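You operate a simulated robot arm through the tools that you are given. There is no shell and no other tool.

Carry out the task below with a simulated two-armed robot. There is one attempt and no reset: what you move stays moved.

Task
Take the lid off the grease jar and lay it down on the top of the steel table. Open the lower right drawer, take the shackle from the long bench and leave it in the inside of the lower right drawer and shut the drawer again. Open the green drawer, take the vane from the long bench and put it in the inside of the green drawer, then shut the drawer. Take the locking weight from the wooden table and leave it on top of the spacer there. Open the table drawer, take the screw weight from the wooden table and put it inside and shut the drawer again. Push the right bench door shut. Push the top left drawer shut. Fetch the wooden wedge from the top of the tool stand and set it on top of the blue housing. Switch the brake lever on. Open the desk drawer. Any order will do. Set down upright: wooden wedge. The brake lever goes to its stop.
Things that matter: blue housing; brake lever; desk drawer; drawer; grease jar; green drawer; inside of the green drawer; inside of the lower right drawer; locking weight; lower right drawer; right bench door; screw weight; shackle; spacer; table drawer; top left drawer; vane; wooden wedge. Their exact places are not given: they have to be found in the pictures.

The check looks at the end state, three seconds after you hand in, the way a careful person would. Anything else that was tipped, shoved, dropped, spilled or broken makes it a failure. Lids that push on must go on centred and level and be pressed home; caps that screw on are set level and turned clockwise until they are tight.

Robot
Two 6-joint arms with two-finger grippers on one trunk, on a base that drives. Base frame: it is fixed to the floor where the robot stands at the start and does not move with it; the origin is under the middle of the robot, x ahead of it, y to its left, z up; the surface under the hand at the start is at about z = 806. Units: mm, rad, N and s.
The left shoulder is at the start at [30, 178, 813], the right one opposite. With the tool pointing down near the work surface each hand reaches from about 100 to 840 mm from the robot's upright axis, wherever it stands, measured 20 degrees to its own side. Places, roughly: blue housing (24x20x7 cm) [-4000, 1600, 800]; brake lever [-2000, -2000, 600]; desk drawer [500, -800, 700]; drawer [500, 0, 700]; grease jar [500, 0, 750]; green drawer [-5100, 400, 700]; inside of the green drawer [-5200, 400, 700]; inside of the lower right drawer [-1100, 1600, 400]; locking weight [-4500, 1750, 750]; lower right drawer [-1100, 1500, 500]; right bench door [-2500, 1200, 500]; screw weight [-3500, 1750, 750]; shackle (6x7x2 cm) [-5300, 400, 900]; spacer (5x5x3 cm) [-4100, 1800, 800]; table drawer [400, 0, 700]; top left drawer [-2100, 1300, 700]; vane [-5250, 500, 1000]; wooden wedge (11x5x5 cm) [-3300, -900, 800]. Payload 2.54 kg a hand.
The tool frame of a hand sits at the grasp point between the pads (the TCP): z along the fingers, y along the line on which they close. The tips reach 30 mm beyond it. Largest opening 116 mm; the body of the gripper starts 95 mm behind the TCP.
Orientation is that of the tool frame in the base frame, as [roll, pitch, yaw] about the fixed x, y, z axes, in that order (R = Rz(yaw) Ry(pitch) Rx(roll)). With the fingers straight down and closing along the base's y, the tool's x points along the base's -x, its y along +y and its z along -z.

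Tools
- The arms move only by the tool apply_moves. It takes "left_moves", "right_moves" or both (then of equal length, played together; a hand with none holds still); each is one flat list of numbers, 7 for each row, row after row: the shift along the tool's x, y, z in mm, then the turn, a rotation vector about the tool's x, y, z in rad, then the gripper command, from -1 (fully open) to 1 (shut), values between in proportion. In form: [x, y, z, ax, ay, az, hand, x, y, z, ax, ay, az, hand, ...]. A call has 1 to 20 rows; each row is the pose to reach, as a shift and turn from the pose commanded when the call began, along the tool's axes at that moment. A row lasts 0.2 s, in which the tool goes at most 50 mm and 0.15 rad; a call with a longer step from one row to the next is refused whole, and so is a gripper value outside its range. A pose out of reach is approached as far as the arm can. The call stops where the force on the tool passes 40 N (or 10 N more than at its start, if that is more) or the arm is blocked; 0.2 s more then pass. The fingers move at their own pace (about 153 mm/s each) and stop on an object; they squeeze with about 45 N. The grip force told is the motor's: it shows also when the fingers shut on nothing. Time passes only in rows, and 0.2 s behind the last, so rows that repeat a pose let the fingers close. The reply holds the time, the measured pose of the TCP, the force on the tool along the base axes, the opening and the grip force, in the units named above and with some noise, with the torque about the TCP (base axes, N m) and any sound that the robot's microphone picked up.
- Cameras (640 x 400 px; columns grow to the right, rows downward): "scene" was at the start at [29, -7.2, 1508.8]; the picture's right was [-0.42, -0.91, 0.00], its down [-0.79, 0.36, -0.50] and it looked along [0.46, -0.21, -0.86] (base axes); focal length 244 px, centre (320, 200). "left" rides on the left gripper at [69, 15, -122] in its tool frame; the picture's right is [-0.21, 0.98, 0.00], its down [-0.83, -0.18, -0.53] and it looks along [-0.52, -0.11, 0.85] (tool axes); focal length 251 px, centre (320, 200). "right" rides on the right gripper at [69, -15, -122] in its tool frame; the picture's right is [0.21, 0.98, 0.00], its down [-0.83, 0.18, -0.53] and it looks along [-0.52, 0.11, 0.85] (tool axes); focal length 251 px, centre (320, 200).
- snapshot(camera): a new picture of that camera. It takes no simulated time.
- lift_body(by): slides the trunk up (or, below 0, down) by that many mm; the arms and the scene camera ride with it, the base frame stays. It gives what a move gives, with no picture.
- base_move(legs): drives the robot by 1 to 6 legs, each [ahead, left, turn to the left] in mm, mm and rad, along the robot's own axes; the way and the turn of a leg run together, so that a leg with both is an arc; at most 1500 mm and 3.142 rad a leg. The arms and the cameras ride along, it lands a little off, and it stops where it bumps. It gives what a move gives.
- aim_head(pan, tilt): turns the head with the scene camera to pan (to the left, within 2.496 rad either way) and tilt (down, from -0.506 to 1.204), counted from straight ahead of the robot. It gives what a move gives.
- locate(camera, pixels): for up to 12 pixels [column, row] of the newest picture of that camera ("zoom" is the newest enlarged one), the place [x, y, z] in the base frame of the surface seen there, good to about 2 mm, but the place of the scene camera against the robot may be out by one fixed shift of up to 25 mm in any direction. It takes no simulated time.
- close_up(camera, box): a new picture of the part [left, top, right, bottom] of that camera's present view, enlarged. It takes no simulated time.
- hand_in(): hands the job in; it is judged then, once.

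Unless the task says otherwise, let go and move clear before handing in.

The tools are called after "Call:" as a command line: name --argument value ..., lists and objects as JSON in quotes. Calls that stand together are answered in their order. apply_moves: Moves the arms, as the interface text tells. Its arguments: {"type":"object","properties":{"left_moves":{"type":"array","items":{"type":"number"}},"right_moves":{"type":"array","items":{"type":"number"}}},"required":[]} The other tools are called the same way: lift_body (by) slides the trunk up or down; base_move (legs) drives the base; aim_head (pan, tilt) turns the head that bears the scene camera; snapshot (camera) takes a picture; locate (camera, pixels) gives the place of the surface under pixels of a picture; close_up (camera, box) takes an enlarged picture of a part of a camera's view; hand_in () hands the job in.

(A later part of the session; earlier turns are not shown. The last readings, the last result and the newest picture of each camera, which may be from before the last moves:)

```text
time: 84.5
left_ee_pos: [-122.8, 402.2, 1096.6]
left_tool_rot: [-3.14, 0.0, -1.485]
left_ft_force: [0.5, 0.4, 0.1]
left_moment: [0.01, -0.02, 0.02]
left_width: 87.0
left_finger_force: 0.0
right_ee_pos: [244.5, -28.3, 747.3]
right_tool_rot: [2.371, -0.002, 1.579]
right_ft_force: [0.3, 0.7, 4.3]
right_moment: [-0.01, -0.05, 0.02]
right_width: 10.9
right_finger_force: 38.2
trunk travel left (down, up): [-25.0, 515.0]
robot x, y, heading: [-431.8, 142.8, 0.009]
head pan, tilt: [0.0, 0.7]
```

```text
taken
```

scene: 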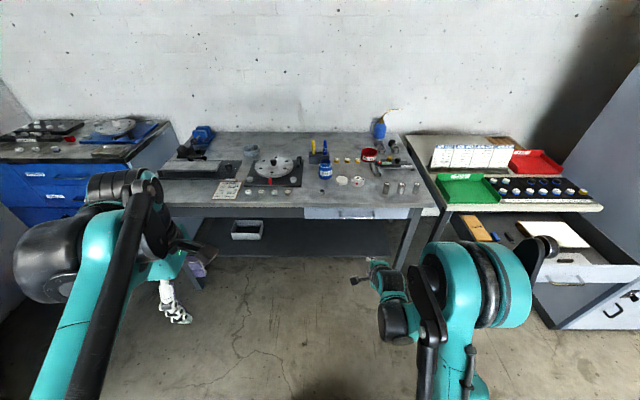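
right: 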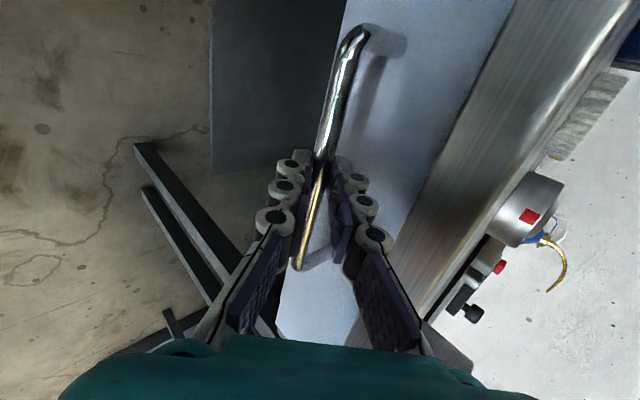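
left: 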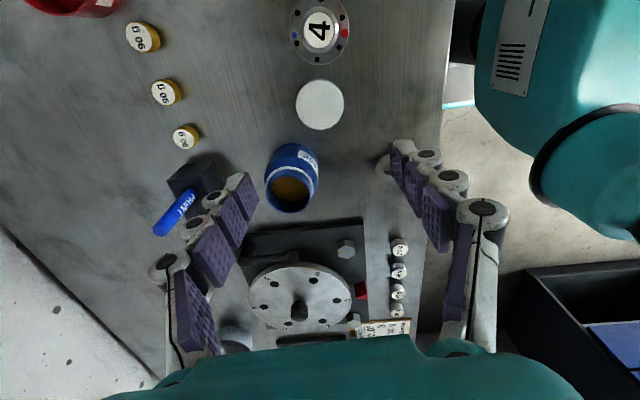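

The bar is gripped (10.9 mm, 38 N). I pull by driving back; the drive stops on force at the drawer's stop.

Call:
base_move --legs '[[-250, 0, 0]]'

Call:
snapshot --camera "scene"

Call:
snapshot --camera "right"

```text
time: 86.3
left_ee_pos: [-372.8, 399.9, 1096.8]
left_tool_rot: [-3.139, 0.001, -1.483]
left_ft_force: [0.5, 0.4, -0.1]
left_moment: [-0.02, 0.01, 0.0]
left_width: 87.2
left_finger_force: 0.0
right_ee_pos: [-5.5, -28.2, 747.6]
right_tool_rot: [2.373, -0.003, 1.582]
right_ft_force: [-1.0, 12.4, 0.6]
right_moment: [0.62, 0.03, 0.53]
right_width: 10.9
right_finger_force: 37.9
trunk travel left (down, up): [-25.0, 515.0]
robot x, y, heading: [-680.5, 141.3, 0.007]
head pan, tilt: [0.0, 0.7]
```

```text
taken
```

scene: 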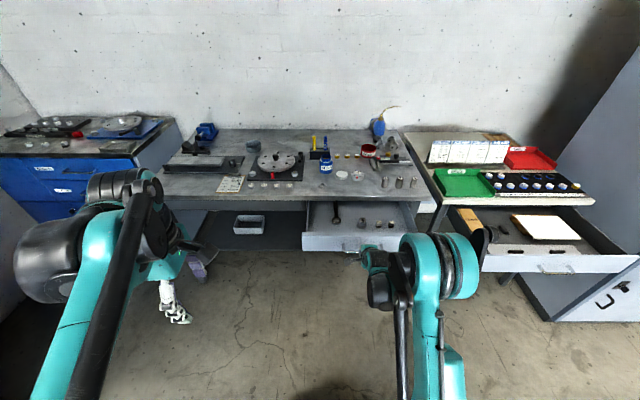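

```text
taken
```

right: 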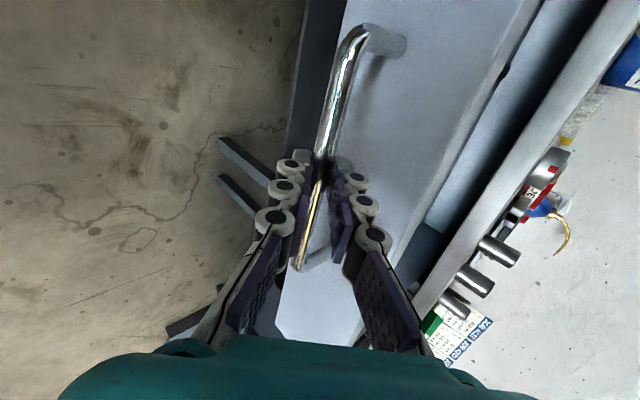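

The drawer is open 250 mm, enough room; I see a spanner and small weights inside at (340,212). I release, back out, and zoom in on the interior for later.

Call:
apply_moves --right_moves '[0, 0, 0, 0, 0, 0, 0.4, 0, 0, 0, 0, 0, 0, 0.4, 0, 0, -15, 0, 0, 0, 0.4, 0, 0, -35, 0, 0, 0, 0.4, 0, 0, -60, 0, 0, 0, 0.4, 0, 0, -90, 0, 0, 0, 0.4]'

Call:
close_up --camera "scene" --box '[290, 180, 450, 270]'

Call:
locate --camera "scene" --pixels '[[315, 222], [335, 215], [380, 225], [400, 225], [305, 235], [420, 240], [360, 240], [350, 218]]'

```text
time: 87.7
left_ee_pos: [-373.0, 399.9, 1097.8]
left_tool_rot: [-3.137, -0.003, -1.484]
left_ft_force: [0.3, -0.2, 0.4]
left_moment: [0.02, -0.04, 0.01]
left_width: 87.0
left_finger_force: 0.1
right_ee_pos: [-68.1, -30.7, 813.8]
right_tool_rot: [2.371, -0.005, 1.582]
right_ft_force: [0.1, -0.5, -0.6]
right_moment: [-0.01, 0.0, -0.01]
right_width: 34.6
right_finger_force: 0.0
trunk travel left (down, up): [-25.0, 515.0]
robot x, y, heading: [-681.3, 142.7, 0.007]
head pan, tilt: [0.0, 0.7]
```

```text
4.00 times, centred on (370, 225) of scene
```

zoom: 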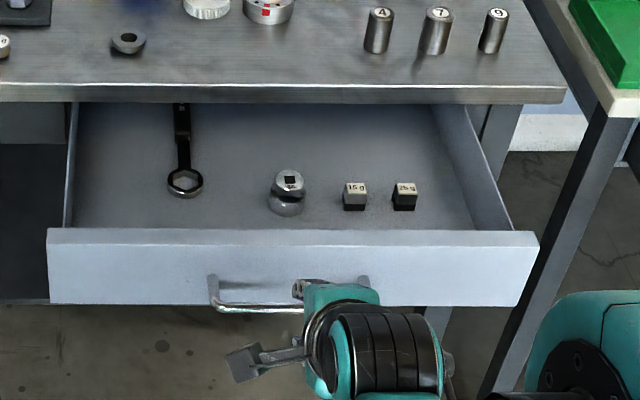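

```text
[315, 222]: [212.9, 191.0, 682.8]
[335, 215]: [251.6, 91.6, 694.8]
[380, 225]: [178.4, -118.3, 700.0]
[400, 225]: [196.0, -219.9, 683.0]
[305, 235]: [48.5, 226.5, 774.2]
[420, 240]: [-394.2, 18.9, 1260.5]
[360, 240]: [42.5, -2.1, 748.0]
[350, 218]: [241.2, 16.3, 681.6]
```

The table drawer stands open with free floor space. Now I back off and turn left to face the blue workbench.

Call:
base_move --legs '[[-560, 0, 0], [0, 0, 1.571]]'

Call:
aim_head --pan 0.0 --tilt 0.35

Call:
snapshot --camera "scene"

```text
time: 94.8
left_ee_pos: [-1500.9, 444.3, 1097.5]
left_tool_rot: [-3.14, -0.001, 0.094]
left_ft_force: [0.3, 0.1, 0.5]
left_moment: [0.01, 0.02, 0.0]
left_width: 87.1
left_finger_force: 0.1
right_ee_pos: [-1070.5, 750.7, 813.2]
right_tool_rot: [2.374, -0.004, -3.123]
right_ft_force: [0.4, -0.2, 1.0]
right_moment: [0.02, 0.02, 0.0]
right_width: 34.7
right_finger_force: 0.0
trunk travel left (down, up): [-25.0, 515.0]
robot x, y, heading: [-1240.0, 133.6, 1.589]
head pan, tilt: [0.0, 0.7]
```

```text
time: 95.6
left_ee_pos: [-1500.9, 444.3, 1095.9]
left_tool_rot: [-3.14, 0.002, 0.092]
left_ft_force: [0.4, -0.2, 0.4]
left_moment: [-0.01, -0.01, 0.02]
left_width: 86.8
left_finger_force: 0.1
right_ee_pos: [-1071.2, 751.3, 813.6]
right_tool_rot: [2.374, -0.003, -3.124]
right_ft_force: [0.7, 0.1, -0.6]
right_moment: [-0.04, 0.01, -0.01]
right_width: 34.7
right_finger_force: 0.1
trunk travel left (down, up): [-25.0, 515.0]
robot x, y, heading: [-1236.1, 136.0, 1.58]
head pan, tilt: [0.0, 0.351]
```

```text
taken
```

scene: 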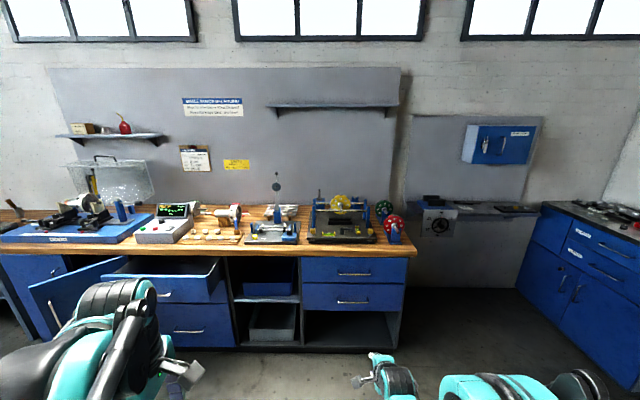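

The workbench shows the top-left drawer standing open (165,275), an open door left of it (70,300), and at right two drawers with handles (353,272) and (353,300). I zoom in.

Call:
close_up --camera "scene" --box '[0, 200, 240, 350]'

Call:
close_up --camera "scene" --box '[230, 190, 430, 350]'

Call:
locate --camera "scene" --pixels '[[353, 272], [353, 301], [335, 302], [372, 302], [400, 290], [330, 290], [300, 340], [160, 290], [110, 275], [215, 285], [180, 330], [60, 290]]'

```text
2.67 times, centred on (120, 275) of scene
```

zoom: 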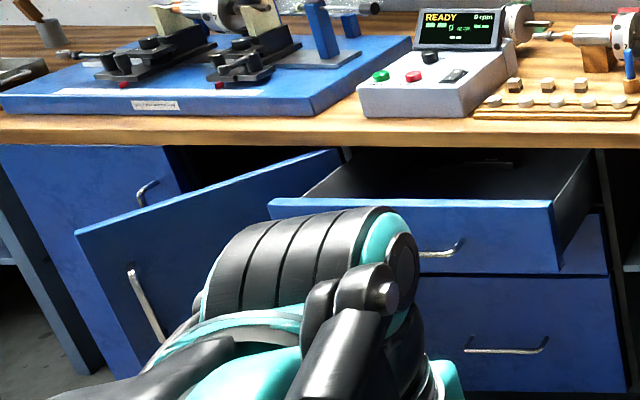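

```text
2.50 times, centred on (330, 270) of scene
```

zoom: 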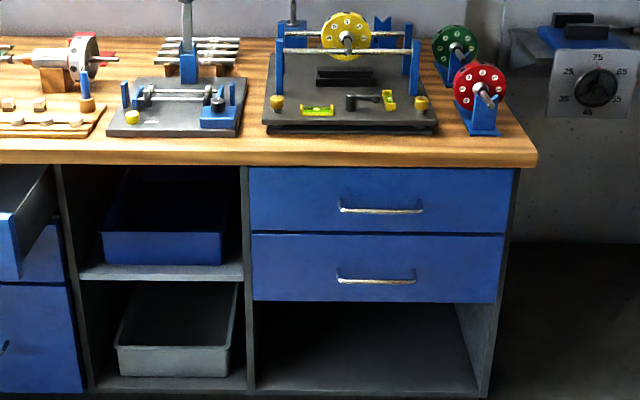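

```text
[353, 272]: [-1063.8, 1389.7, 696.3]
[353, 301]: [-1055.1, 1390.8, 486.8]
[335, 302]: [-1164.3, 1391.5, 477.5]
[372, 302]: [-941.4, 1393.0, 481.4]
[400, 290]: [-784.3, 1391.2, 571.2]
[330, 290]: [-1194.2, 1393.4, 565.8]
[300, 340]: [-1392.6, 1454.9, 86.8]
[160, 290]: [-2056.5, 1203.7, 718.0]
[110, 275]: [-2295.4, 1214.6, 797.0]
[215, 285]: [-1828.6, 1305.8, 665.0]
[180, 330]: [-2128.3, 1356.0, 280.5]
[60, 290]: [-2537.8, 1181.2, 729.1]
```

The lower right drawer handle is near [-1040,1360,498]. I drive up to it, correcting heading by -0.015 rad.

Call:
base_move --legs '[[400, -35, -0.015]]'

Call:
apply_moves --right_moves '[0, 0, 0, 0.13, 0, 0, 0.4, 0, 0, 0, 0.26, 0, 0, 0.4]'

Call:
snapshot --camera "right"

```text
time: 98.1
left_ee_pos: [-1462.2, 847.6, 1096.6]
left_tool_rot: [-3.14, 0.003, 0.075]
left_ft_force: [0.1, 0.7, 0.6]
left_moment: [-0.02, 0.02, -0.02]
left_width: 87.3
left_finger_force: 0.0
right_ee_pos: [-1028.5, 1149.9, 811.8]
right_tool_rot: [2.373, -0.002, 3.141]
right_ft_force: [0.4, 0.2, -0.1]
right_moment: [-0.03, -0.05, -0.01]
right_width: 35.1
right_finger_force: 0.1
trunk travel left (down, up): [-25.0, 515.0]
robot x, y, heading: [-1210.5, 534.2, 1.568]
head pan, tilt: [0.0, 0.351]
```

```text
time: 98.7
left_ee_pos: [-1461.9, 848.2, 1097.4]
left_tool_rot: [-3.139, 0.002, 0.077]
left_ft_force: [1.1, -0.2, -0.1]
left_moment: [0.0, -0.01, 0.0]
left_width: 87.0
left_finger_force: 0.0
right_ee_pos: [-1028.5, 1148.6, 813.7]
right_tool_rot: [2.632, -0.003, -3.141]
right_ft_force: [0.0, -0.6, -0.3]
right_moment: [0.0, 0.03, 0.01]
right_width: 34.7
right_finger_force: 0.1
trunk travel left (down, up): [-25.0, 515.0]
robot x, y, heading: [-1208.8, 536.1, 1.57]
head pan, tilt: [0.0, 0.351]
```

```text
taken
```

right: 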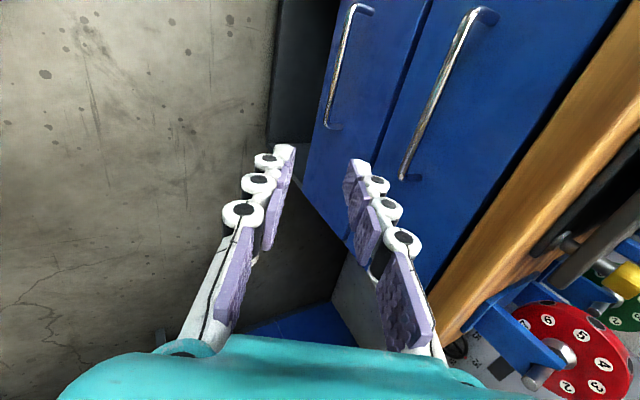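

The right camera shows the upper handle (440,95) and the lower handle (345,65). I locate both.

Call:
locate --camera "right" --pixels '[[344, 65], [338, 95], [351, 35], [334, 122], [353, 12], [436, 95], [470, 20], [405, 172], [320, 150], [420, 130], [600, 60]]'

Call:
close_up --camera "right" --box '[280, 0, 520, 200]'

```text
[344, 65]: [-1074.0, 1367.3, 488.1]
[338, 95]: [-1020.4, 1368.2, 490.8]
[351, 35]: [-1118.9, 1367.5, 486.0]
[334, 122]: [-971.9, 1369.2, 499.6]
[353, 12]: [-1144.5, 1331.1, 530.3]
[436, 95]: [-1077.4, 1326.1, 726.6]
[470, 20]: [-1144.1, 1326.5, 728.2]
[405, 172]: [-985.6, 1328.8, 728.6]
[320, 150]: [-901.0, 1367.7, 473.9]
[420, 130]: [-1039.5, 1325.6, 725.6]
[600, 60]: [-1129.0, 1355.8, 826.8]
```

```text
2.00 times, centred on (400, 100) of right
```

zoom: 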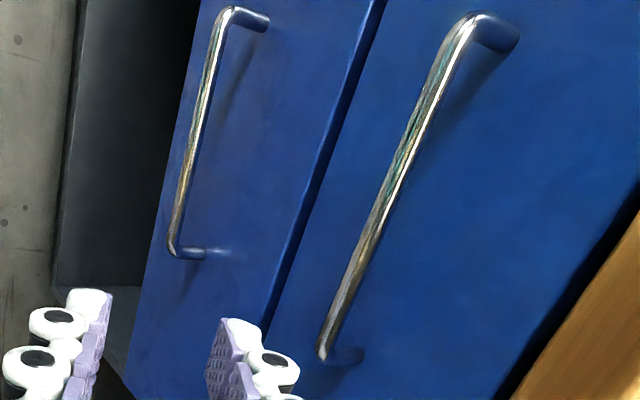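

The lower bar needs better pixels: in the close-up it passes (203,110) and (180,190), i.e. about (341,55) and (330,95).

Call:
locate --camera "right" --pixels '[[341, 55], [330, 95], [335, 75], [326, 118], [347, 25]]'

```text
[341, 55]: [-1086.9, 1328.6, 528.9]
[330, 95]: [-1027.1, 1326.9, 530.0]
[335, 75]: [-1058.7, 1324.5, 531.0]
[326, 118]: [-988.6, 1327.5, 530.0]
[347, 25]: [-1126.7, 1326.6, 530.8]
```

The lower bar is centred at about x=-1064, y≈1331, z≈528. I drive 90 mm ahead and 34 mm left, then bring the hand down past the upper handle to the pre-grasp point.

Call:
base_move --legs '[[90, 34, 0]]'

Call:
apply_moves --right_moves '[0, -12, 44, 0, 0, 0, 0.4, 0, -24, 88, 0, 0, 0, 0.4, 0, -36, 132, 0, 0, 0, 0.45, 0, -48, 176, 0, 0, 0, 0.5, 0, -59, 219, 0, 0, 0, 0.5]'

Call:
snapshot --camera "right"

```text
time: 99.8
left_ee_pos: [-1495.8, 938.0, 1096.3]
left_tool_rot: [-3.141, 0.001, 0.074]
left_ft_force: [0.1, 0.3, -1.1]
left_moment: [-0.08, -0.03, 0.0]
left_width: 87.2
left_finger_force: 0.0
right_ee_pos: [-1063.1, 1238.3, 812.7]
right_tool_rot: [2.635, -0.004, 3.139]
right_ft_force: [-0.6, 0.2, -1.3]
right_moment: [-0.01, -0.02, -0.04]
right_width: 34.6
right_finger_force: 0.0
trunk travel left (down, up): [-25.0, 515.0]
robot x, y, heading: [-1240.9, 626.8, 1.567]
head pan, tilt: [0.0, 0.351]
```

```text
time: 101.0
left_ee_pos: [-1495.4, 938.3, 1097.1]
left_tool_rot: [-3.14, 0.003, 0.075]
left_ft_force: [-0.1, 0.3, -0.1]
left_moment: [-0.01, -0.01, 0.0]
left_width: 87.1
left_finger_force: 0.0
right_ee_pos: [-1062.1, 1293.2, 590.5]
right_tool_rot: [2.634, -0.005, -3.139]
right_ft_force: [-0.3, -0.1, -0.1]
right_moment: [0.0, 0.0, -0.01]
right_width: 29.3
right_finger_force: 0.0
trunk travel left (down, up): [-25.0, 515.0]
robot x, y, heading: [-1235.0, 619.2, 1.571]
head pan, tilt: [0.0, 0.351]
```

```text
taken
```

right: 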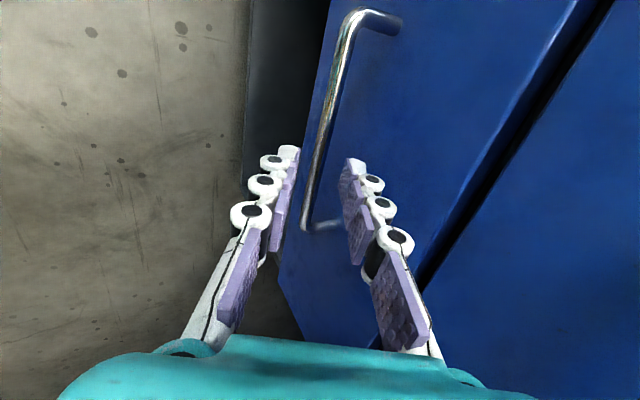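

The pre-grasp pose is reached and the bar lies between the fingers at (322,130). I recheck it.

Call:
locate --camera "right" --pixels '[[325, 125], [316, 165], [333, 85]]'

```text
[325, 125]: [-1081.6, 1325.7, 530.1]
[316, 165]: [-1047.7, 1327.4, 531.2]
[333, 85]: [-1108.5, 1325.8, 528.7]
```

The bar centre is 75 mm ahead along the tool axis and centred. I advance 60 mm and close.

Call:
apply_moves --right_moves '[0, 0, 20, 0, 0, 0, 0.5, 0, 0, 40, 0, 0, 0, 0.5, 0, 0, 52, 0, 0, 0, 0.5, 0, 0, 60, 0, 0, 0, 0.5, 0, 0, 60, 0, 0, 0, 1, 0, 0, 60, 0, 0, 0, 1, 0, 0, 60, 0, 0, 0, 1]'

Call:
base_move --legs '[[-200, 0, 0]]'

Call:
snapshot --camera "right"

Call:
aim_head --pan -0.3 --tilt 0.9

Call:
snapshot --camera "scene"

```text
time: 102.6
left_ee_pos: [-1496.3, 937.8, 1096.0]
left_tool_rot: [-3.138, 0.0, 0.075]
left_ft_force: [0.2, 0.1, -0.9]
left_moment: [-0.03, -0.02, 0.01]
left_width: 86.6
left_finger_force: 0.1
right_ee_pos: [-1064.8, 1322.2, 541.6]
right_tool_rot: [2.631, -0.005, 3.141]
right_ft_force: [1.8, 5.8, 11.3]
right_moment: [0.21, -0.13, 0.23]
right_width: 10.8
right_finger_force: 38.2
trunk travel left (down, up): [-25.0, 515.0]
robot x, y, heading: [-1235.5, 626.2, 1.566]
head pan, tilt: [0.0, 0.351]
```

```text
time: 104.2
left_ee_pos: [-1496.1, 737.2, 1098.3]
left_tool_rot: [-3.139, 0.002, 0.078]
left_ft_force: [-0.1, -0.7, 0.1]
left_moment: [0.04, -0.01, -0.02]
left_width: 86.8
left_finger_force: 0.2
right_ee_pos: [-1062.9, 1123.8, 541.4]
right_tool_rot: [2.632, -0.003, -3.141]
right_ft_force: [13.7, 0.0, 10.1]
right_moment: [0.13, -0.43, 0.06]
right_width: 10.8
right_finger_force: 38.2
trunk travel left (down, up): [-25.0, 515.0]
robot x, y, heading: [-1241.0, 426.7, 1.574]
head pan, tilt: [0.0, 0.351]
```

```text
taken
```

right: 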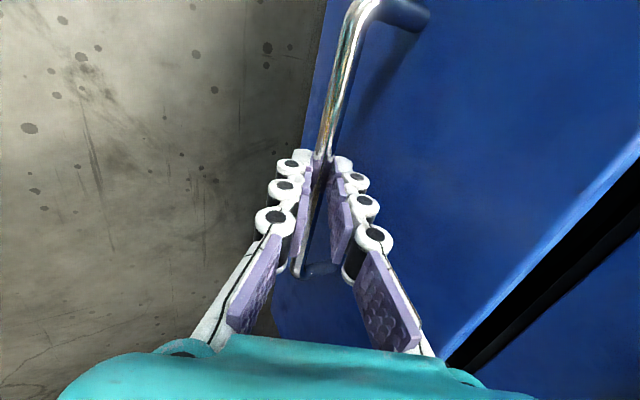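

```text
time: 105.2
left_ee_pos: [-1496.8, 738.9, 1097.0]
left_tool_rot: [-3.138, 0.0, 0.078]
left_ft_force: [-0.8, 0.1, -0.3]
left_moment: [0.04, 0.02, 0.01]
left_width: 86.9
left_finger_force: 0.1
right_ee_pos: [-1063.2, 1124.3, 541.6]
right_tool_rot: [2.632, -0.001, -3.141]
right_ft_force: [1.4, 0.6, 8.4]
right_moment: [0.12, -0.28, 0.11]
right_width: 10.7
right_finger_force: 37.9
trunk travel left (down, up): [-25.0, 515.0]
robot x, y, heading: [-1236.5, 425.6, 1.566]
head pan, tilt: [-0.3, 0.901]
```

```text
taken
```

scene: 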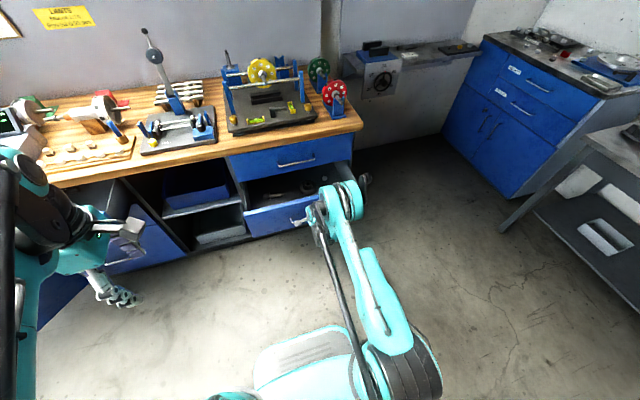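

The drawer came out 200 mm. I pull further toward its stop to make room above it.

Call:
base_move --legs '[[-100, 0, 0]]'

Call:
snapshot --camera "scene"

Call:
close_up --camera "scene" --box '[200, 120, 400, 260]'

```text
time: 106.3
left_ee_pos: [-1496.8, 639.1, 1096.9]
left_tool_rot: [-3.138, 0.001, 0.076]
left_ft_force: [0.4, 0.1, 0.1]
left_moment: [-0.04, 0.02, -0.02]
left_width: 86.8
left_finger_force: 0.2
right_ee_pos: [-1064.4, 1024.7, 541.0]
right_tool_rot: [2.634, -0.003, 3.141]
right_ft_force: [6.2, -0.9, 9.6]
right_moment: [0.06, -0.17, 0.16]
right_width: 10.8
right_finger_force: 38.6
trunk travel left (down, up): [-25.0, 515.0]
robot x, y, heading: [-1238.8, 329.2, 1.571]
head pan, tilt: [-0.3, 0.901]
```

```text
taken
```

scene: 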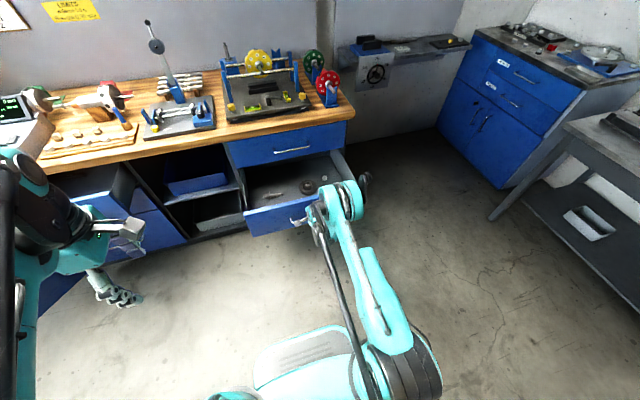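

```text
2.86 times, centred on (300, 190) of scene
```

zoom: 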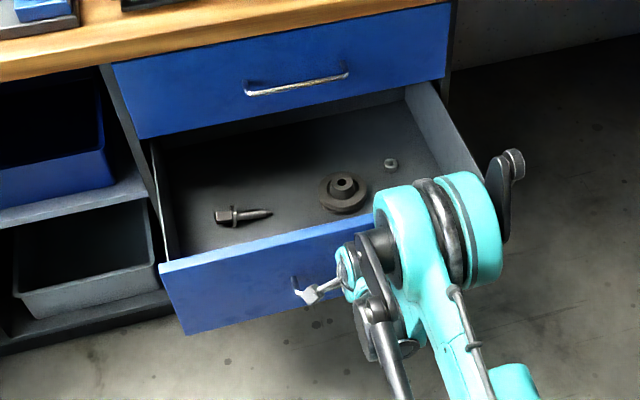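

The lower right drawer is open 300 mm with free floor between the plug and the flange. I release and back the hand out.

Call:
apply_moves --right_moves '[0, 0, 0, 0, 0, 0, 0.4, 0, 0, 0, 0, 0, 0, 0.4, 0, 0, -15, 0, 0, 0, 0.4, 0, 0, -40, 0, 0, 0, 0.4, 0, 0, -80, 0, 0, 0, 0.4, 0, 0, -125, 0, 0, 0, 0.4, 0, 0, -170, 0, 0, 0, 0.4, 0, 0, -200, 0, 0, 0, 0.4]'

Call:
locate --camera "scene" --pixels '[[265, 195], [275, 215], [255, 180], [300, 165], [325, 175], [308, 188], [330, 205], [290, 180]]'

```text
time: 108.1
left_ee_pos: [-1496.5, 639.1, 1098.6]
left_tool_rot: [-3.139, 0.001, 0.075]
left_ft_force: [-0.6, 0.5, 0.5]
left_moment: [0.02, -0.02, 0.0]
left_width: 86.9
left_finger_force: 0.0
right_ee_pos: [-1063.1, 926.8, 716.1]
right_tool_rot: [2.632, -0.002, 3.142]
right_ft_force: [0.7, 0.7, -0.2]
right_moment: [0.04, 0.0, -0.02]
right_width: 35.1
right_finger_force: 0.2
trunk travel left (down, up): [-25.0, 515.0]
robot x, y, heading: [-1235.6, 325.6, 1.569]
head pan, tilt: [-0.3, 0.901]
```

```text
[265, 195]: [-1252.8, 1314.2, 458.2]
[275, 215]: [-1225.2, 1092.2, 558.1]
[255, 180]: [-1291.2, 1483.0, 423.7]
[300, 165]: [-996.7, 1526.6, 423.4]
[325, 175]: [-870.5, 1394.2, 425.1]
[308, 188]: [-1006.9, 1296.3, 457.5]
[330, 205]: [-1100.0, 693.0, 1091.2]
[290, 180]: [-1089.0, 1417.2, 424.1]
```

Interior floor is at z≈437. Next I slide 850 mm left (−x) to view the open top-left drawer and the open bench door.

Call:
base_move --legs '[[-50, 850, 0]]'

Call:
aim_head --pan 0.0 --tilt 0.6

Call:
snapshot --camera "scene"

Call:
aim_head --pan 0.7 --tilt 0.5

Call:
snapshot --camera "scene"

```text
time: 112.7
left_ee_pos: [-2352.4, 592.3, 1096.6]
left_tool_rot: [-3.139, -0.001, 0.076]
left_ft_force: [-0.2, 0.7, -0.4]
left_moment: [0.0, 0.0, -0.03]
left_width: 87.2
left_finger_force: 0.0
right_ee_pos: [-1918.7, 879.9, 716.0]
right_tool_rot: [2.631, -0.002, 3.142]
right_ft_force: [1.0, 0.8, -0.2]
right_moment: [-0.01, -0.03, -0.02]
right_width: 34.8
right_finger_force: 0.0
trunk travel left (down, up): [-25.0, 515.0]
robot x, y, heading: [-2096.8, 283.2, 1.567]
head pan, tilt: [-0.3, 0.901]
```

```text
time: 113.5
left_ee_pos: [-2352.0, 592.0, 1097.1]
left_tool_rot: [-3.139, 0.003, 0.075]
left_ft_force: [0.2, 0.8, -0.1]
left_moment: [0.0, 0.04, -0.03]
left_width: 87.1
left_finger_force: 0.1
right_ee_pos: [-1919.9, 880.4, 716.3]
right_tool_rot: [2.631, -0.002, 3.141]
right_ft_force: [0.3, -0.1, -0.8]
right_moment: [0.01, 0.02, 0.04]
right_width: 34.7
right_finger_force: 0.1
trunk travel left (down, up): [-25.0, 515.0]
robot x, y, heading: [-2096.4, 281.5, 1.564]
head pan, tilt: [0.0, 0.6]
```

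```text
taken
```

scene: 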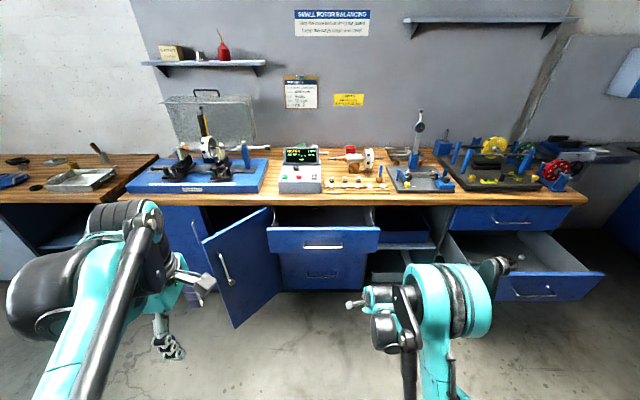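

```text
time: 114.6
left_ee_pos: [-2353.6, 590.8, 1096.1]
left_tool_rot: [-3.139, 0.002, 0.075]
left_ft_force: [0.3, 0.8, -0.4]
left_moment: [-0.01, 0.0, -0.01]
left_width: 87.1
left_finger_force: 0.1
right_ee_pos: [-1917.2, 878.9, 715.0]
right_tool_rot: [2.633, -0.002, 3.141]
right_ft_force: [-0.3, 0.0, -0.4]
right_moment: [-0.02, -0.01, 0.0]
right_width: 34.7
right_finger_force: 0.1
trunk travel left (down, up): [-25.0, 515.0]
robot x, y, heading: [-2096.4, 279.6, 1.566]
head pan, tilt: [0.7, 0.499]
```

```text
taken
```

scene: 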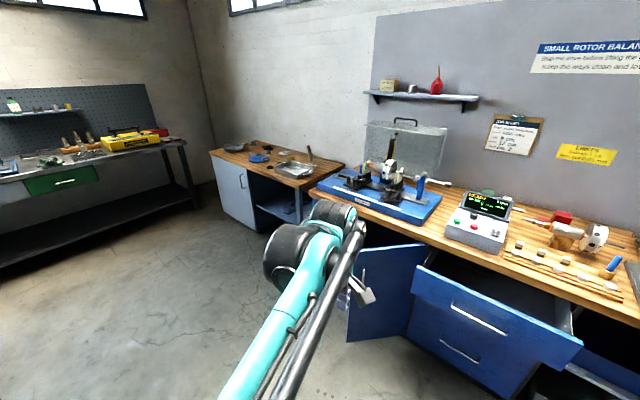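

I now see the free edge of the door at left and its outer face toward me (385,290); the open drawer front is at (500,320). The wooden table is further on at (270,165). I measure door and drawer.

Call:
locate --camera "scene" --pixels '[[362, 255], [380, 270], [400, 270], [420, 255], [415, 290], [375, 320], [425, 272], [500, 300], [570, 350], [475, 320], [440, 290], [350, 335]]'

Call:
close_up --camera "scene" --box '[320, 210, 600, 390]'

```text
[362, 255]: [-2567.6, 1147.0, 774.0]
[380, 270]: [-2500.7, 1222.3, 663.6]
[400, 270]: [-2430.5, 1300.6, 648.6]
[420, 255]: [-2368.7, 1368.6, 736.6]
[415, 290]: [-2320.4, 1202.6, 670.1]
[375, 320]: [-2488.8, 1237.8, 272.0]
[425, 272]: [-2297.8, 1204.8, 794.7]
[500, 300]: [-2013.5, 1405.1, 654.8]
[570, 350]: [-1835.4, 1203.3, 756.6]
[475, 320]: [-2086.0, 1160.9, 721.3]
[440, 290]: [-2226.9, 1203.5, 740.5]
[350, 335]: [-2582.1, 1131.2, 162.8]
```

```text
2.22 times, centred on (460, 300) of scene
```

zoom: 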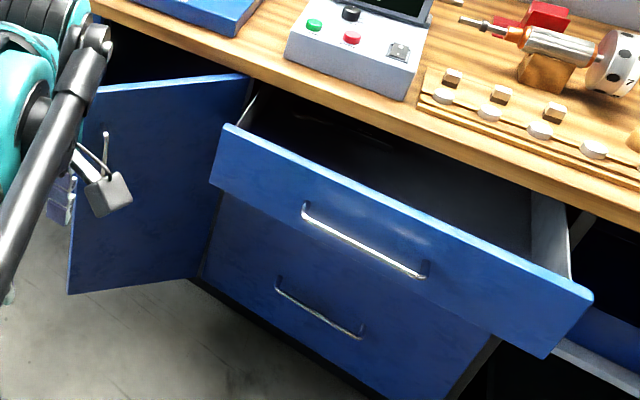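

The open drawer front is at y≈1211 (closed plane 1367), centre x≈-2065. I put the closed right hand at 45°, z≈790, above the handle, and line up to push it shut.

Call:
apply_moves --right_moves '[0, 18, -33, -0.13, 0, 0, 1, 0, 36.6, -65.5, -0.26, 0, 0, 1, 0, 36.6, -65.5, -0.26, 0, 0, 1]'

Call:
base_move --legs '[[0, 147, 0], [240, 0, 0]]'

Call:
snapshot --camera "right"

Call:
aim_head --pan -0.2 --tilt 0.8

Call:
snapshot --camera "scene"

```text
time: 115.4
left_ee_pos: [-2353.0, 590.7, 1096.4]
left_tool_rot: [-3.14, 0.0, 0.075]
left_ft_force: [0.8, -0.2, -0.1]
left_moment: [-0.01, -0.01, -0.05]
left_width: 87.2
left_finger_force: 0.0
right_ee_pos: [-1918.8, 877.9, 791.2]
right_tool_rot: [2.373, -0.002, 3.141]
right_ft_force: [-1.2, 0.2, -0.5]
right_moment: [-0.02, -0.01, 0.03]
right_width: 0.0
right_finger_force: 28.7
trunk travel left (down, up): [-25.0, 515.0]
robot x, y, heading: [-2096.3, 282.1, 1.568]
head pan, tilt: [0.7, 0.499]
```

```text
time: 118.1
left_ee_pos: [-2499.5, 832.0, 1097.0]
left_tool_rot: [-3.141, 0.002, 0.075]
left_ft_force: [0.4, 0.1, -0.3]
left_moment: [-0.04, -0.03, -0.01]
left_width: 87.1
left_finger_force: 0.1
right_ee_pos: [-2064.6, 1118.5, 790.3]
right_tool_rot: [2.372, -0.002, 3.14]
right_ft_force: [0.0, 0.7, -0.9]
right_moment: [0.0, 0.0, -0.01]
right_width: 0.1
right_finger_force: 28.4
trunk travel left (down, up): [-25.0, 515.0]
robot x, y, heading: [-2246.8, 518.6, 1.564]
head pan, tilt: [0.7, 0.499]
```

```text
taken
```

right: 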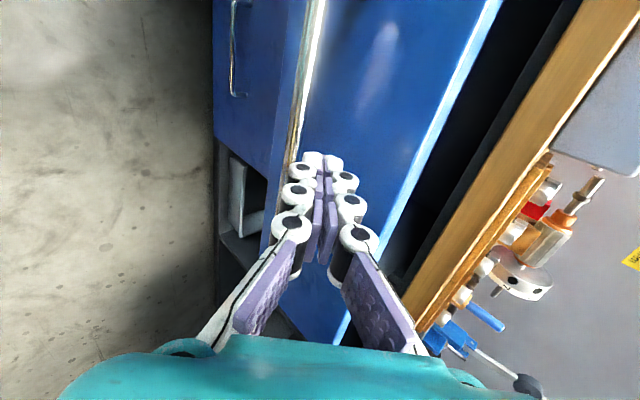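

```text
time: 119.3
left_ee_pos: [-2498.9, 831.8, 1095.5]
left_tool_rot: [-3.14, 0.001, 0.074]
left_ft_force: [-0.2, -0.2, 1.0]
left_moment: [0.02, -0.02, -0.01]
left_width: 87.0
left_finger_force: 0.1
right_ee_pos: [-2064.5, 1118.3, 790.1]
right_tool_rot: [2.373, -0.002, 3.139]
right_ft_force: [0.5, -0.3, -0.3]
right_moment: [-0.01, 0.01, 0.0]
right_width: 0.2
right_finger_force: 28.3
trunk travel left (down, up): [-25.0, 515.0]
robot x, y, heading: [-2244.7, 513.6, 1.566]
head pan, tilt: [-0.201, 0.799]
```

```text
taken
```

scene: 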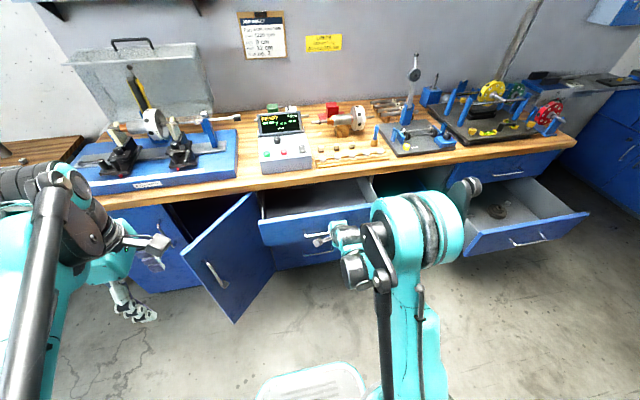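

The closed fingers point at the drawer face with the handle below them at (300,80). I check the face's place, then push by driving forward in two steps.

Call:
locate --camera "right" --pixels '[[345, 120], [330, 100], [400, 150], [302, 70], [298, 110], [440, 100], [480, 30]]'

Call:
base_move --legs '[[85, 0, 0]]'

Call:
snapshot --camera "right"

```text
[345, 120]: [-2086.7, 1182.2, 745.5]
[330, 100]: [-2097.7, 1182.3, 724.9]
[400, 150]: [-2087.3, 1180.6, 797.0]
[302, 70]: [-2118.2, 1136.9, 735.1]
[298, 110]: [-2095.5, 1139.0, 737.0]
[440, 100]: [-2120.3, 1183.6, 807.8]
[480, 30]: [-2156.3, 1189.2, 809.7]
```

```text
time: 120.4
left_ee_pos: [-2500.3, 917.6, 1095.3]
left_tool_rot: [-3.141, 0.001, 0.076]
left_ft_force: [0.5, 0.4, 0.8]
left_moment: [-0.09, 0.01, 0.0]
left_width: 86.9
left_finger_force: 0.1
right_ee_pos: [-2064.4, 1204.4, 789.3]
right_tool_rot: [2.372, -0.002, 3.139]
right_ft_force: [-0.2, 0.0, -0.1]
right_moment: [-0.01, -0.02, 0.02]
right_width: 0.0
right_finger_force: 28.4
trunk travel left (down, up): [-25.0, 515.0]
robot x, y, heading: [-2240.7, 605.3, 1.564]
head pan, tilt: [-0.201, 0.799]
```

```text
taken
```

right: 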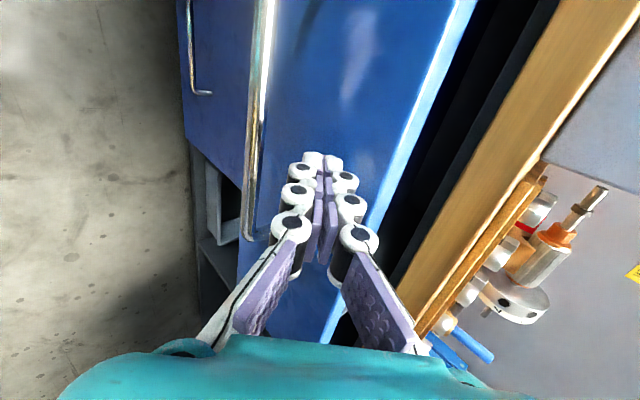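

The drawer is being pushed with little force. I drive on until it stops shut (about 140 mm more).

Call:
base_move --legs '[[110, 0, 0]]'

Call:
snapshot --camera "right"

Call:
locate --camera "right" --pixels '[[345, 120], [400, 150], [330, 100], [560, 80], [200, 60]]'

```text
time: 121.6
left_ee_pos: [-2498.8, 1027.8, 1095.9]
left_tool_rot: [-3.139, 0.002, 0.076]
left_ft_force: [0.3, 0.2, 0.5]
left_moment: [-0.1, -0.02, -0.04]
left_width: 86.9
left_finger_force: 0.0
right_ee_pos: [-2064.7, 1314.1, 789.2]
right_tool_rot: [2.373, -0.001, 3.141]
right_ft_force: [-0.1, 0.1, -0.6]
right_moment: [-0.02, -0.02, 0.02]
right_width: 0.0
right_finger_force: 29.0
trunk travel left (down, up): [-25.0, 515.0]
robot x, y, heading: [-2243.2, 713.9, 1.572]
head pan, tilt: [-0.201, 0.799]
```

```text
taken
```

right: 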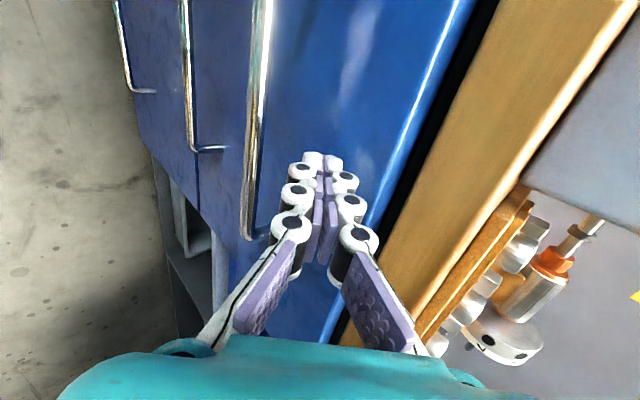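

```text
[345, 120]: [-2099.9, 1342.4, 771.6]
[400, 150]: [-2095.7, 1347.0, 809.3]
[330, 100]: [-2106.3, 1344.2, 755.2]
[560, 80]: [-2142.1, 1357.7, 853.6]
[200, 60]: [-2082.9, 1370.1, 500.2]
```

The face is at y≈1343, 25 mm short of flush with the lower drawer (1370). I finish with the arm in small force-guarded steps.

Call:
apply_moves --right_moves '[0, 4.2, 4.2, 0, 0, 0, 1, 0, 8.5, 8.5, 0, 0, 0, 1, 0, 12.7, 12.7, 0, 0, 0, 1, 0, 16.3, 16.3, 0, 0, 0, 1, 0, 19.1, 19.1, 0, 0, 0, 1, 0, 21.2, 21.2, 0, 0, 0, 1, 0, 23.3, 23.3, 0, 0, 0, 1, 0, 25.5, 25.5, 0, 0, 0, 1]'

Call:
snapshot --camera "right"

Call:
locate --camera "right" --pixels '[[345, 120], [400, 150], [330, 100], [200, 60], [215, 100]]'

```text
time: 123.4
left_ee_pos: [-2498.3, 1024.5, 1097.0]
left_tool_rot: [-3.137, 0.001, 0.075]
left_ft_force: [-0.8, 0.0, 0.1]
left_moment: [-0.01, 0.02, -0.01]
left_width: 87.1
left_finger_force: 0.1
right_ee_pos: [-2064.5, 1346.3, 790.0]
right_tool_rot: [2.375, 0.0, 3.141]
right_ft_force: [-0.4, -30.9, -4.3]
right_moment: [-0.44, 0.01, 0.02]
right_width: 0.0
right_finger_force: 28.9
trunk travel left (down, up): [-25.0, 515.0]
robot x, y, heading: [-2241.1, 712.2, 1.565]
head pan, tilt: [-0.201, 0.799]
```

```text
taken
```

right: 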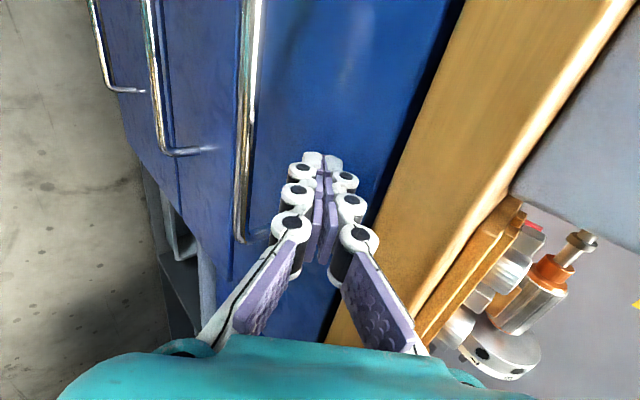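

```text
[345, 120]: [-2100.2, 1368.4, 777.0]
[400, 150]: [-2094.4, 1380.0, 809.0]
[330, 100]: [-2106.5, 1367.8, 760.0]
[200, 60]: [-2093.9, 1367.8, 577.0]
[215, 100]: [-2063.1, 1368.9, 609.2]
```

The drawer face is now flush at y≈1368 with 31 N of resistance, so it is shut. I back away, lower the hand to z≈586 at 60° pitch, and slide left toward the open door.

Call:
base_move --legs '[[-290, 0, 0]]'

Call:
apply_moves --right_moves '[0, -22, 36, 0.052, 0, 0, 1, 0, -44, 72, 0.104, 0, 0, 1, 0, -66, 108, 0.156, 0, 0, 1, 0, -88, 144, 0.208, 0, 0, 1, 0, -109, 180, 0.26, 0, 0, 1]'

Call:
base_move --legs '[[0, 380, 0]]'

Call:
snapshot --camera "right"

Call:
snapshot --camera "scene"

```text
time: 125.4
left_ee_pos: [-2499.5, 734.1, 1096.5]
left_tool_rot: [-3.139, 0.001, 0.077]
left_ft_force: [-0.2, -0.3, -0.2]
left_moment: [0.03, -0.01, -0.01]
left_width: 87.3
left_finger_force: 0.0
right_ee_pos: [-2068.0, 1059.7, 789.9]
right_tool_rot: [2.373, -0.001, -3.139]
right_ft_force: [-0.5, -0.7, 1.4]
right_moment: [0.03, 0.01, -0.02]
right_width: 0.2
right_finger_force: 28.3
trunk travel left (down, up): [-25.0, 515.0]
robot x, y, heading: [-2240.5, 426.5, 1.572]
head pan, tilt: [-0.201, 0.799]
```

```text
time: 126.6
left_ee_pos: [-2501.2, 735.6, 1096.8]
left_tool_rot: [-3.139, 0.003, 0.078]
left_ft_force: [-0.2, 0.2, -0.3]
left_moment: [-0.01, -0.01, 0.0]
left_width: 86.9
left_finger_force: 0.1
right_ee_pos: [-2068.7, 1108.6, 584.1]
right_tool_rot: [2.633, -0.001, -3.138]
right_ft_force: [0.0, 0.5, -0.4]
right_moment: [-0.01, 0.01, -0.01]
right_width: 0.0
right_finger_force: 28.5
trunk travel left (down, up): [-25.0, 515.0]
robot x, y, heading: [-2242.7, 422.1, 1.572]
head pan, tilt: [-0.201, 0.799]
```

```text
time: 129.0
left_ee_pos: [-2878.8, 736.6, 1096.7]
left_tool_rot: [-3.139, -0.001, 0.075]
left_ft_force: [-0.4, -0.6, -0.2]
left_moment: [-0.03, -0.03, 0.05]
left_width: 87.1
left_finger_force: 0.0
right_ee_pos: [-2445.3, 1107.5, 586.2]
right_tool_rot: [2.632, -0.001, 3.141]
right_ft_force: [-0.6, -0.6, 0.0]
right_moment: [-0.01, 0.02, -0.06]
right_width: 0.0
right_finger_force: 28.4
trunk travel left (down, up): [-25.0, 515.0]
robot x, y, heading: [-2625.7, 421.2, 1.567]
head pan, tilt: [-0.201, 0.799]
```

```text
taken
```

right: 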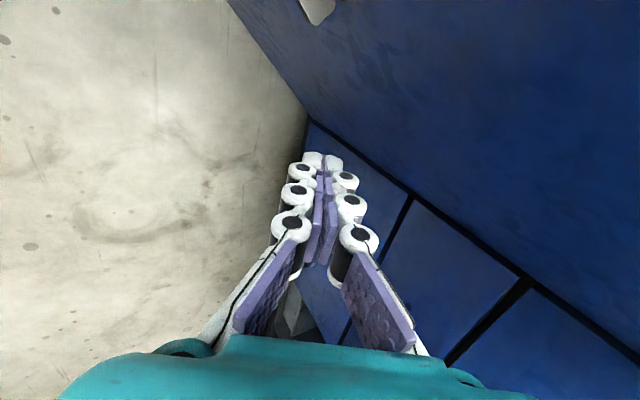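

```text
taken
```

scene: 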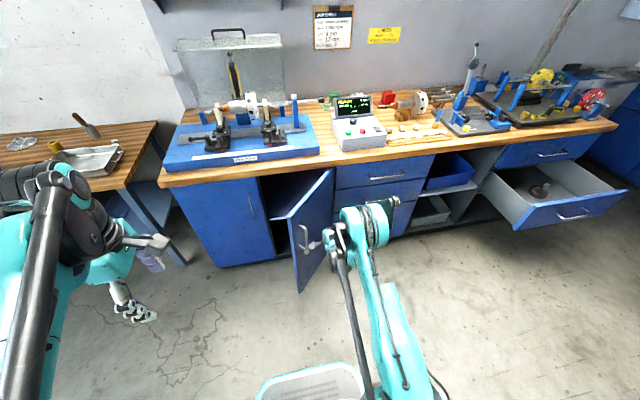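

The right hand is now beside the door's outer face (right-camera pixel (420,100)). I locate points on the door precisely.

Call:
locate --camera "right" --pixels '[[300, 60], [350, 100], [420, 120], [480, 180], [560, 220], [318, 8], [250, 10], [450, 60], [430, 230], [540, 320]]'

Call:
locate --camera "scene" --pixels '[[300, 290], [290, 225], [325, 200], [335, 170], [320, 262], [304, 232], [303, 245]]'

Call:
close_up --camera "scene" --box '[240, 150, 420, 310]'

```text
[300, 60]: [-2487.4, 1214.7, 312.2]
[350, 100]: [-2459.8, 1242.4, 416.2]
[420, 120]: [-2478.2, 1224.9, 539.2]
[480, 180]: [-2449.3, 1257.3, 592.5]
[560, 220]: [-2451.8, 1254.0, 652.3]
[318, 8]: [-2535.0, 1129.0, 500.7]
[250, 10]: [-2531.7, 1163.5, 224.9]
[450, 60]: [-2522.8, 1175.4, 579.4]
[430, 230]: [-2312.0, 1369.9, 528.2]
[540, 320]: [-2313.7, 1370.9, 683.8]
```

```text
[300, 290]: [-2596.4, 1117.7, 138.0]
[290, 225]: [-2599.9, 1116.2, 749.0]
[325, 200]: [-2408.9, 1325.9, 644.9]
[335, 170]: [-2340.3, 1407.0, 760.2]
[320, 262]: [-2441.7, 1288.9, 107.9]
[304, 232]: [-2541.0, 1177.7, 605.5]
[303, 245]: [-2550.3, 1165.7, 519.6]
```

```text
2.50 times, centred on (330, 230) of scene
```

zoom: 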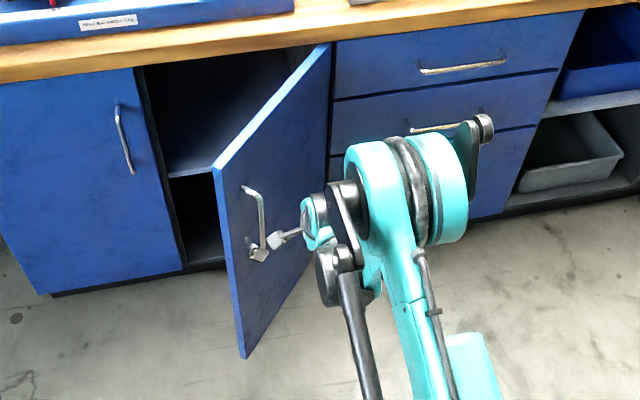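

The door face passes through (-2487,1215) with its hinge near (-2345,1370) and its handle near (-2535,1129), 300 mm from the hinge. I bring the closed fingertips to the face about 250 mm from the hinge, then push along the closing chord.

Call:
base_move --legs '[[60, 65, 0]]'

Call:
snapshot --camera "right"

Call:
close_up --camera "scene" --box '[240, 150, 420, 310]'

```text
time: 130.1
left_ee_pos: [-2944.8, 797.9, 1097.0]
left_tool_rot: [-3.139, -0.001, 0.076]
left_ft_force: [-0.5, 0.6, 0.1]
left_moment: [-0.08, 0.02, 0.01]
left_width: 87.0
left_finger_force: 0.1
right_ee_pos: [-2510.5, 1169.1, 584.2]
right_tool_rot: [2.633, -0.002, 3.14]
right_ft_force: [-0.2, -0.2, 0.2]
right_moment: [-0.04, -0.03, -0.03]
right_width: 0.0
right_finger_force: 28.6
trunk travel left (down, up): [-25.0, 515.0]
robot x, y, heading: [-2687.2, 485.3, 1.573]
head pan, tilt: [-0.201, 0.799]
```

```text
taken
```

right: 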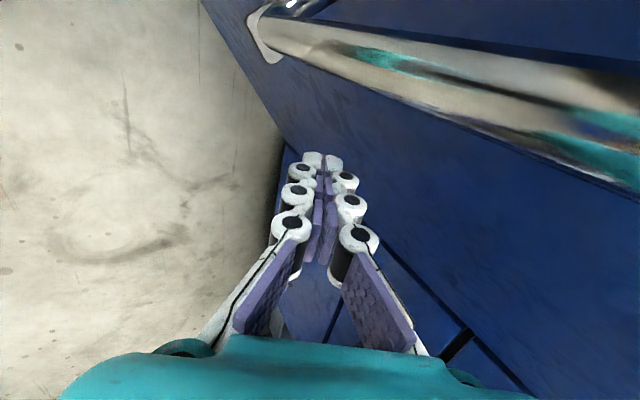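

```text
2.50 times, centred on (330, 230) of scene
```

zoom: 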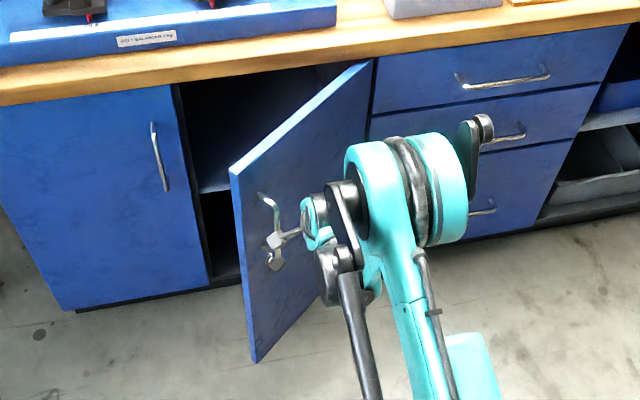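

The hand camera is close to the door handle here, so pushing at this height risks a snag. I back off and instead push above the handle at z≈745 with 45° pitch.

Call:
base_move --legs '[[-120, 0, 0]]'

Call:
apply_moves --right_moves '[0, 22, -40, -0.065, 0, 0, 1, 0, 44, -80, -0.13, 0, 0, 1, 0, 66, -120, -0.195, 0, 0, 1, 0, 89, -159, -0.26, 0, 0, 1]'

Call:
snapshot --camera "right"

Call:
snapshot --camera "scene"

```text
time: 131.3
left_ee_pos: [-2945.2, 676.4, 1097.2]
left_tool_rot: [-3.139, 0.001, 0.077]
left_ft_force: [-0.4, -1.0, 0.5]
left_moment: [0.03, -0.01, -0.03]
left_width: 86.9
left_finger_force: 0.1
right_ee_pos: [-2511.8, 1045.7, 586.7]
right_tool_rot: [2.632, -0.002, 3.141]
right_ft_force: [0.0, -1.0, 0.2]
right_moment: [0.0, 0.02, 0.01]
right_width: 0.0
right_finger_force: 28.7
trunk travel left (down, up): [-25.0, 515.0]
robot x, y, heading: [-2684.4, 365.4, 1.575]
head pan, tilt: [-0.201, 0.799]
```

```text
time: 132.3
left_ee_pos: [-2943.6, 674.7, 1095.5]
left_tool_rot: [-3.137, 0.002, 0.076]
left_ft_force: [-0.2, 0.7, 0.4]
left_moment: [-0.01, 0.01, 0.02]
left_width: 87.2
left_finger_force: 0.0
right_ee_pos: [-2511.6, 1047.2, 767.8]
right_tool_rot: [2.371, -0.003, -3.141]
right_ft_force: [0.0, 0.1, 0.2]
right_moment: [-0.01, 0.01, -0.01]
right_width: 0.1
right_finger_force: 29.0
trunk travel left (down, up): [-25.0, 515.0]
robot x, y, heading: [-2683.2, 365.8, 1.569]
head pan, tilt: [-0.201, 0.799]
```

```text
taken
```

right: 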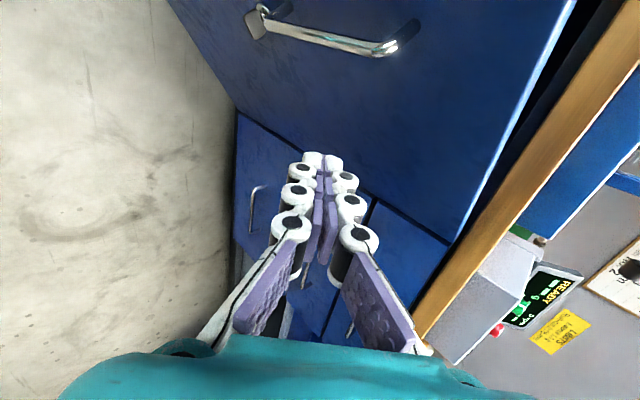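

```text
taken
```

scene: 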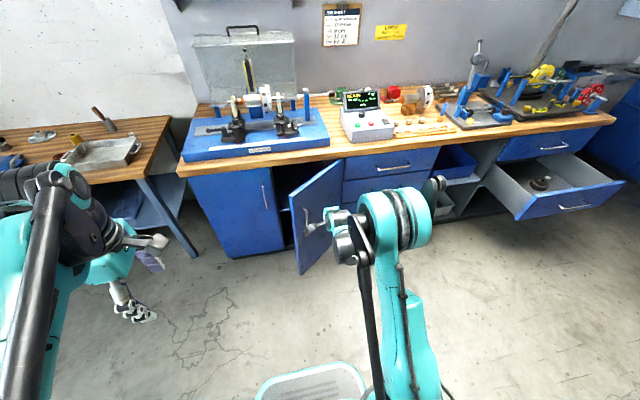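

The right camera now shows the handle (265,20)–(410,40) and the door's top edge (520,110). I check the heights before pushing.

Call:
locate --camera "right" --pixels '[[395, 45], [280, 25], [400, 25], [505, 110], [430, 120], [380, 130], [470, 60], [560, 60]]'

```text
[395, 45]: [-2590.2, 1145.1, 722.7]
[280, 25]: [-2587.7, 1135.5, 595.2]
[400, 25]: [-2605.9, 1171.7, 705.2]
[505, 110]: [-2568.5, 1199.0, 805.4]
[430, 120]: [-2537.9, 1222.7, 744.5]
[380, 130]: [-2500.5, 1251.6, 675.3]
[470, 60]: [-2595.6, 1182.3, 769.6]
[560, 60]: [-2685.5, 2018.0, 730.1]
```

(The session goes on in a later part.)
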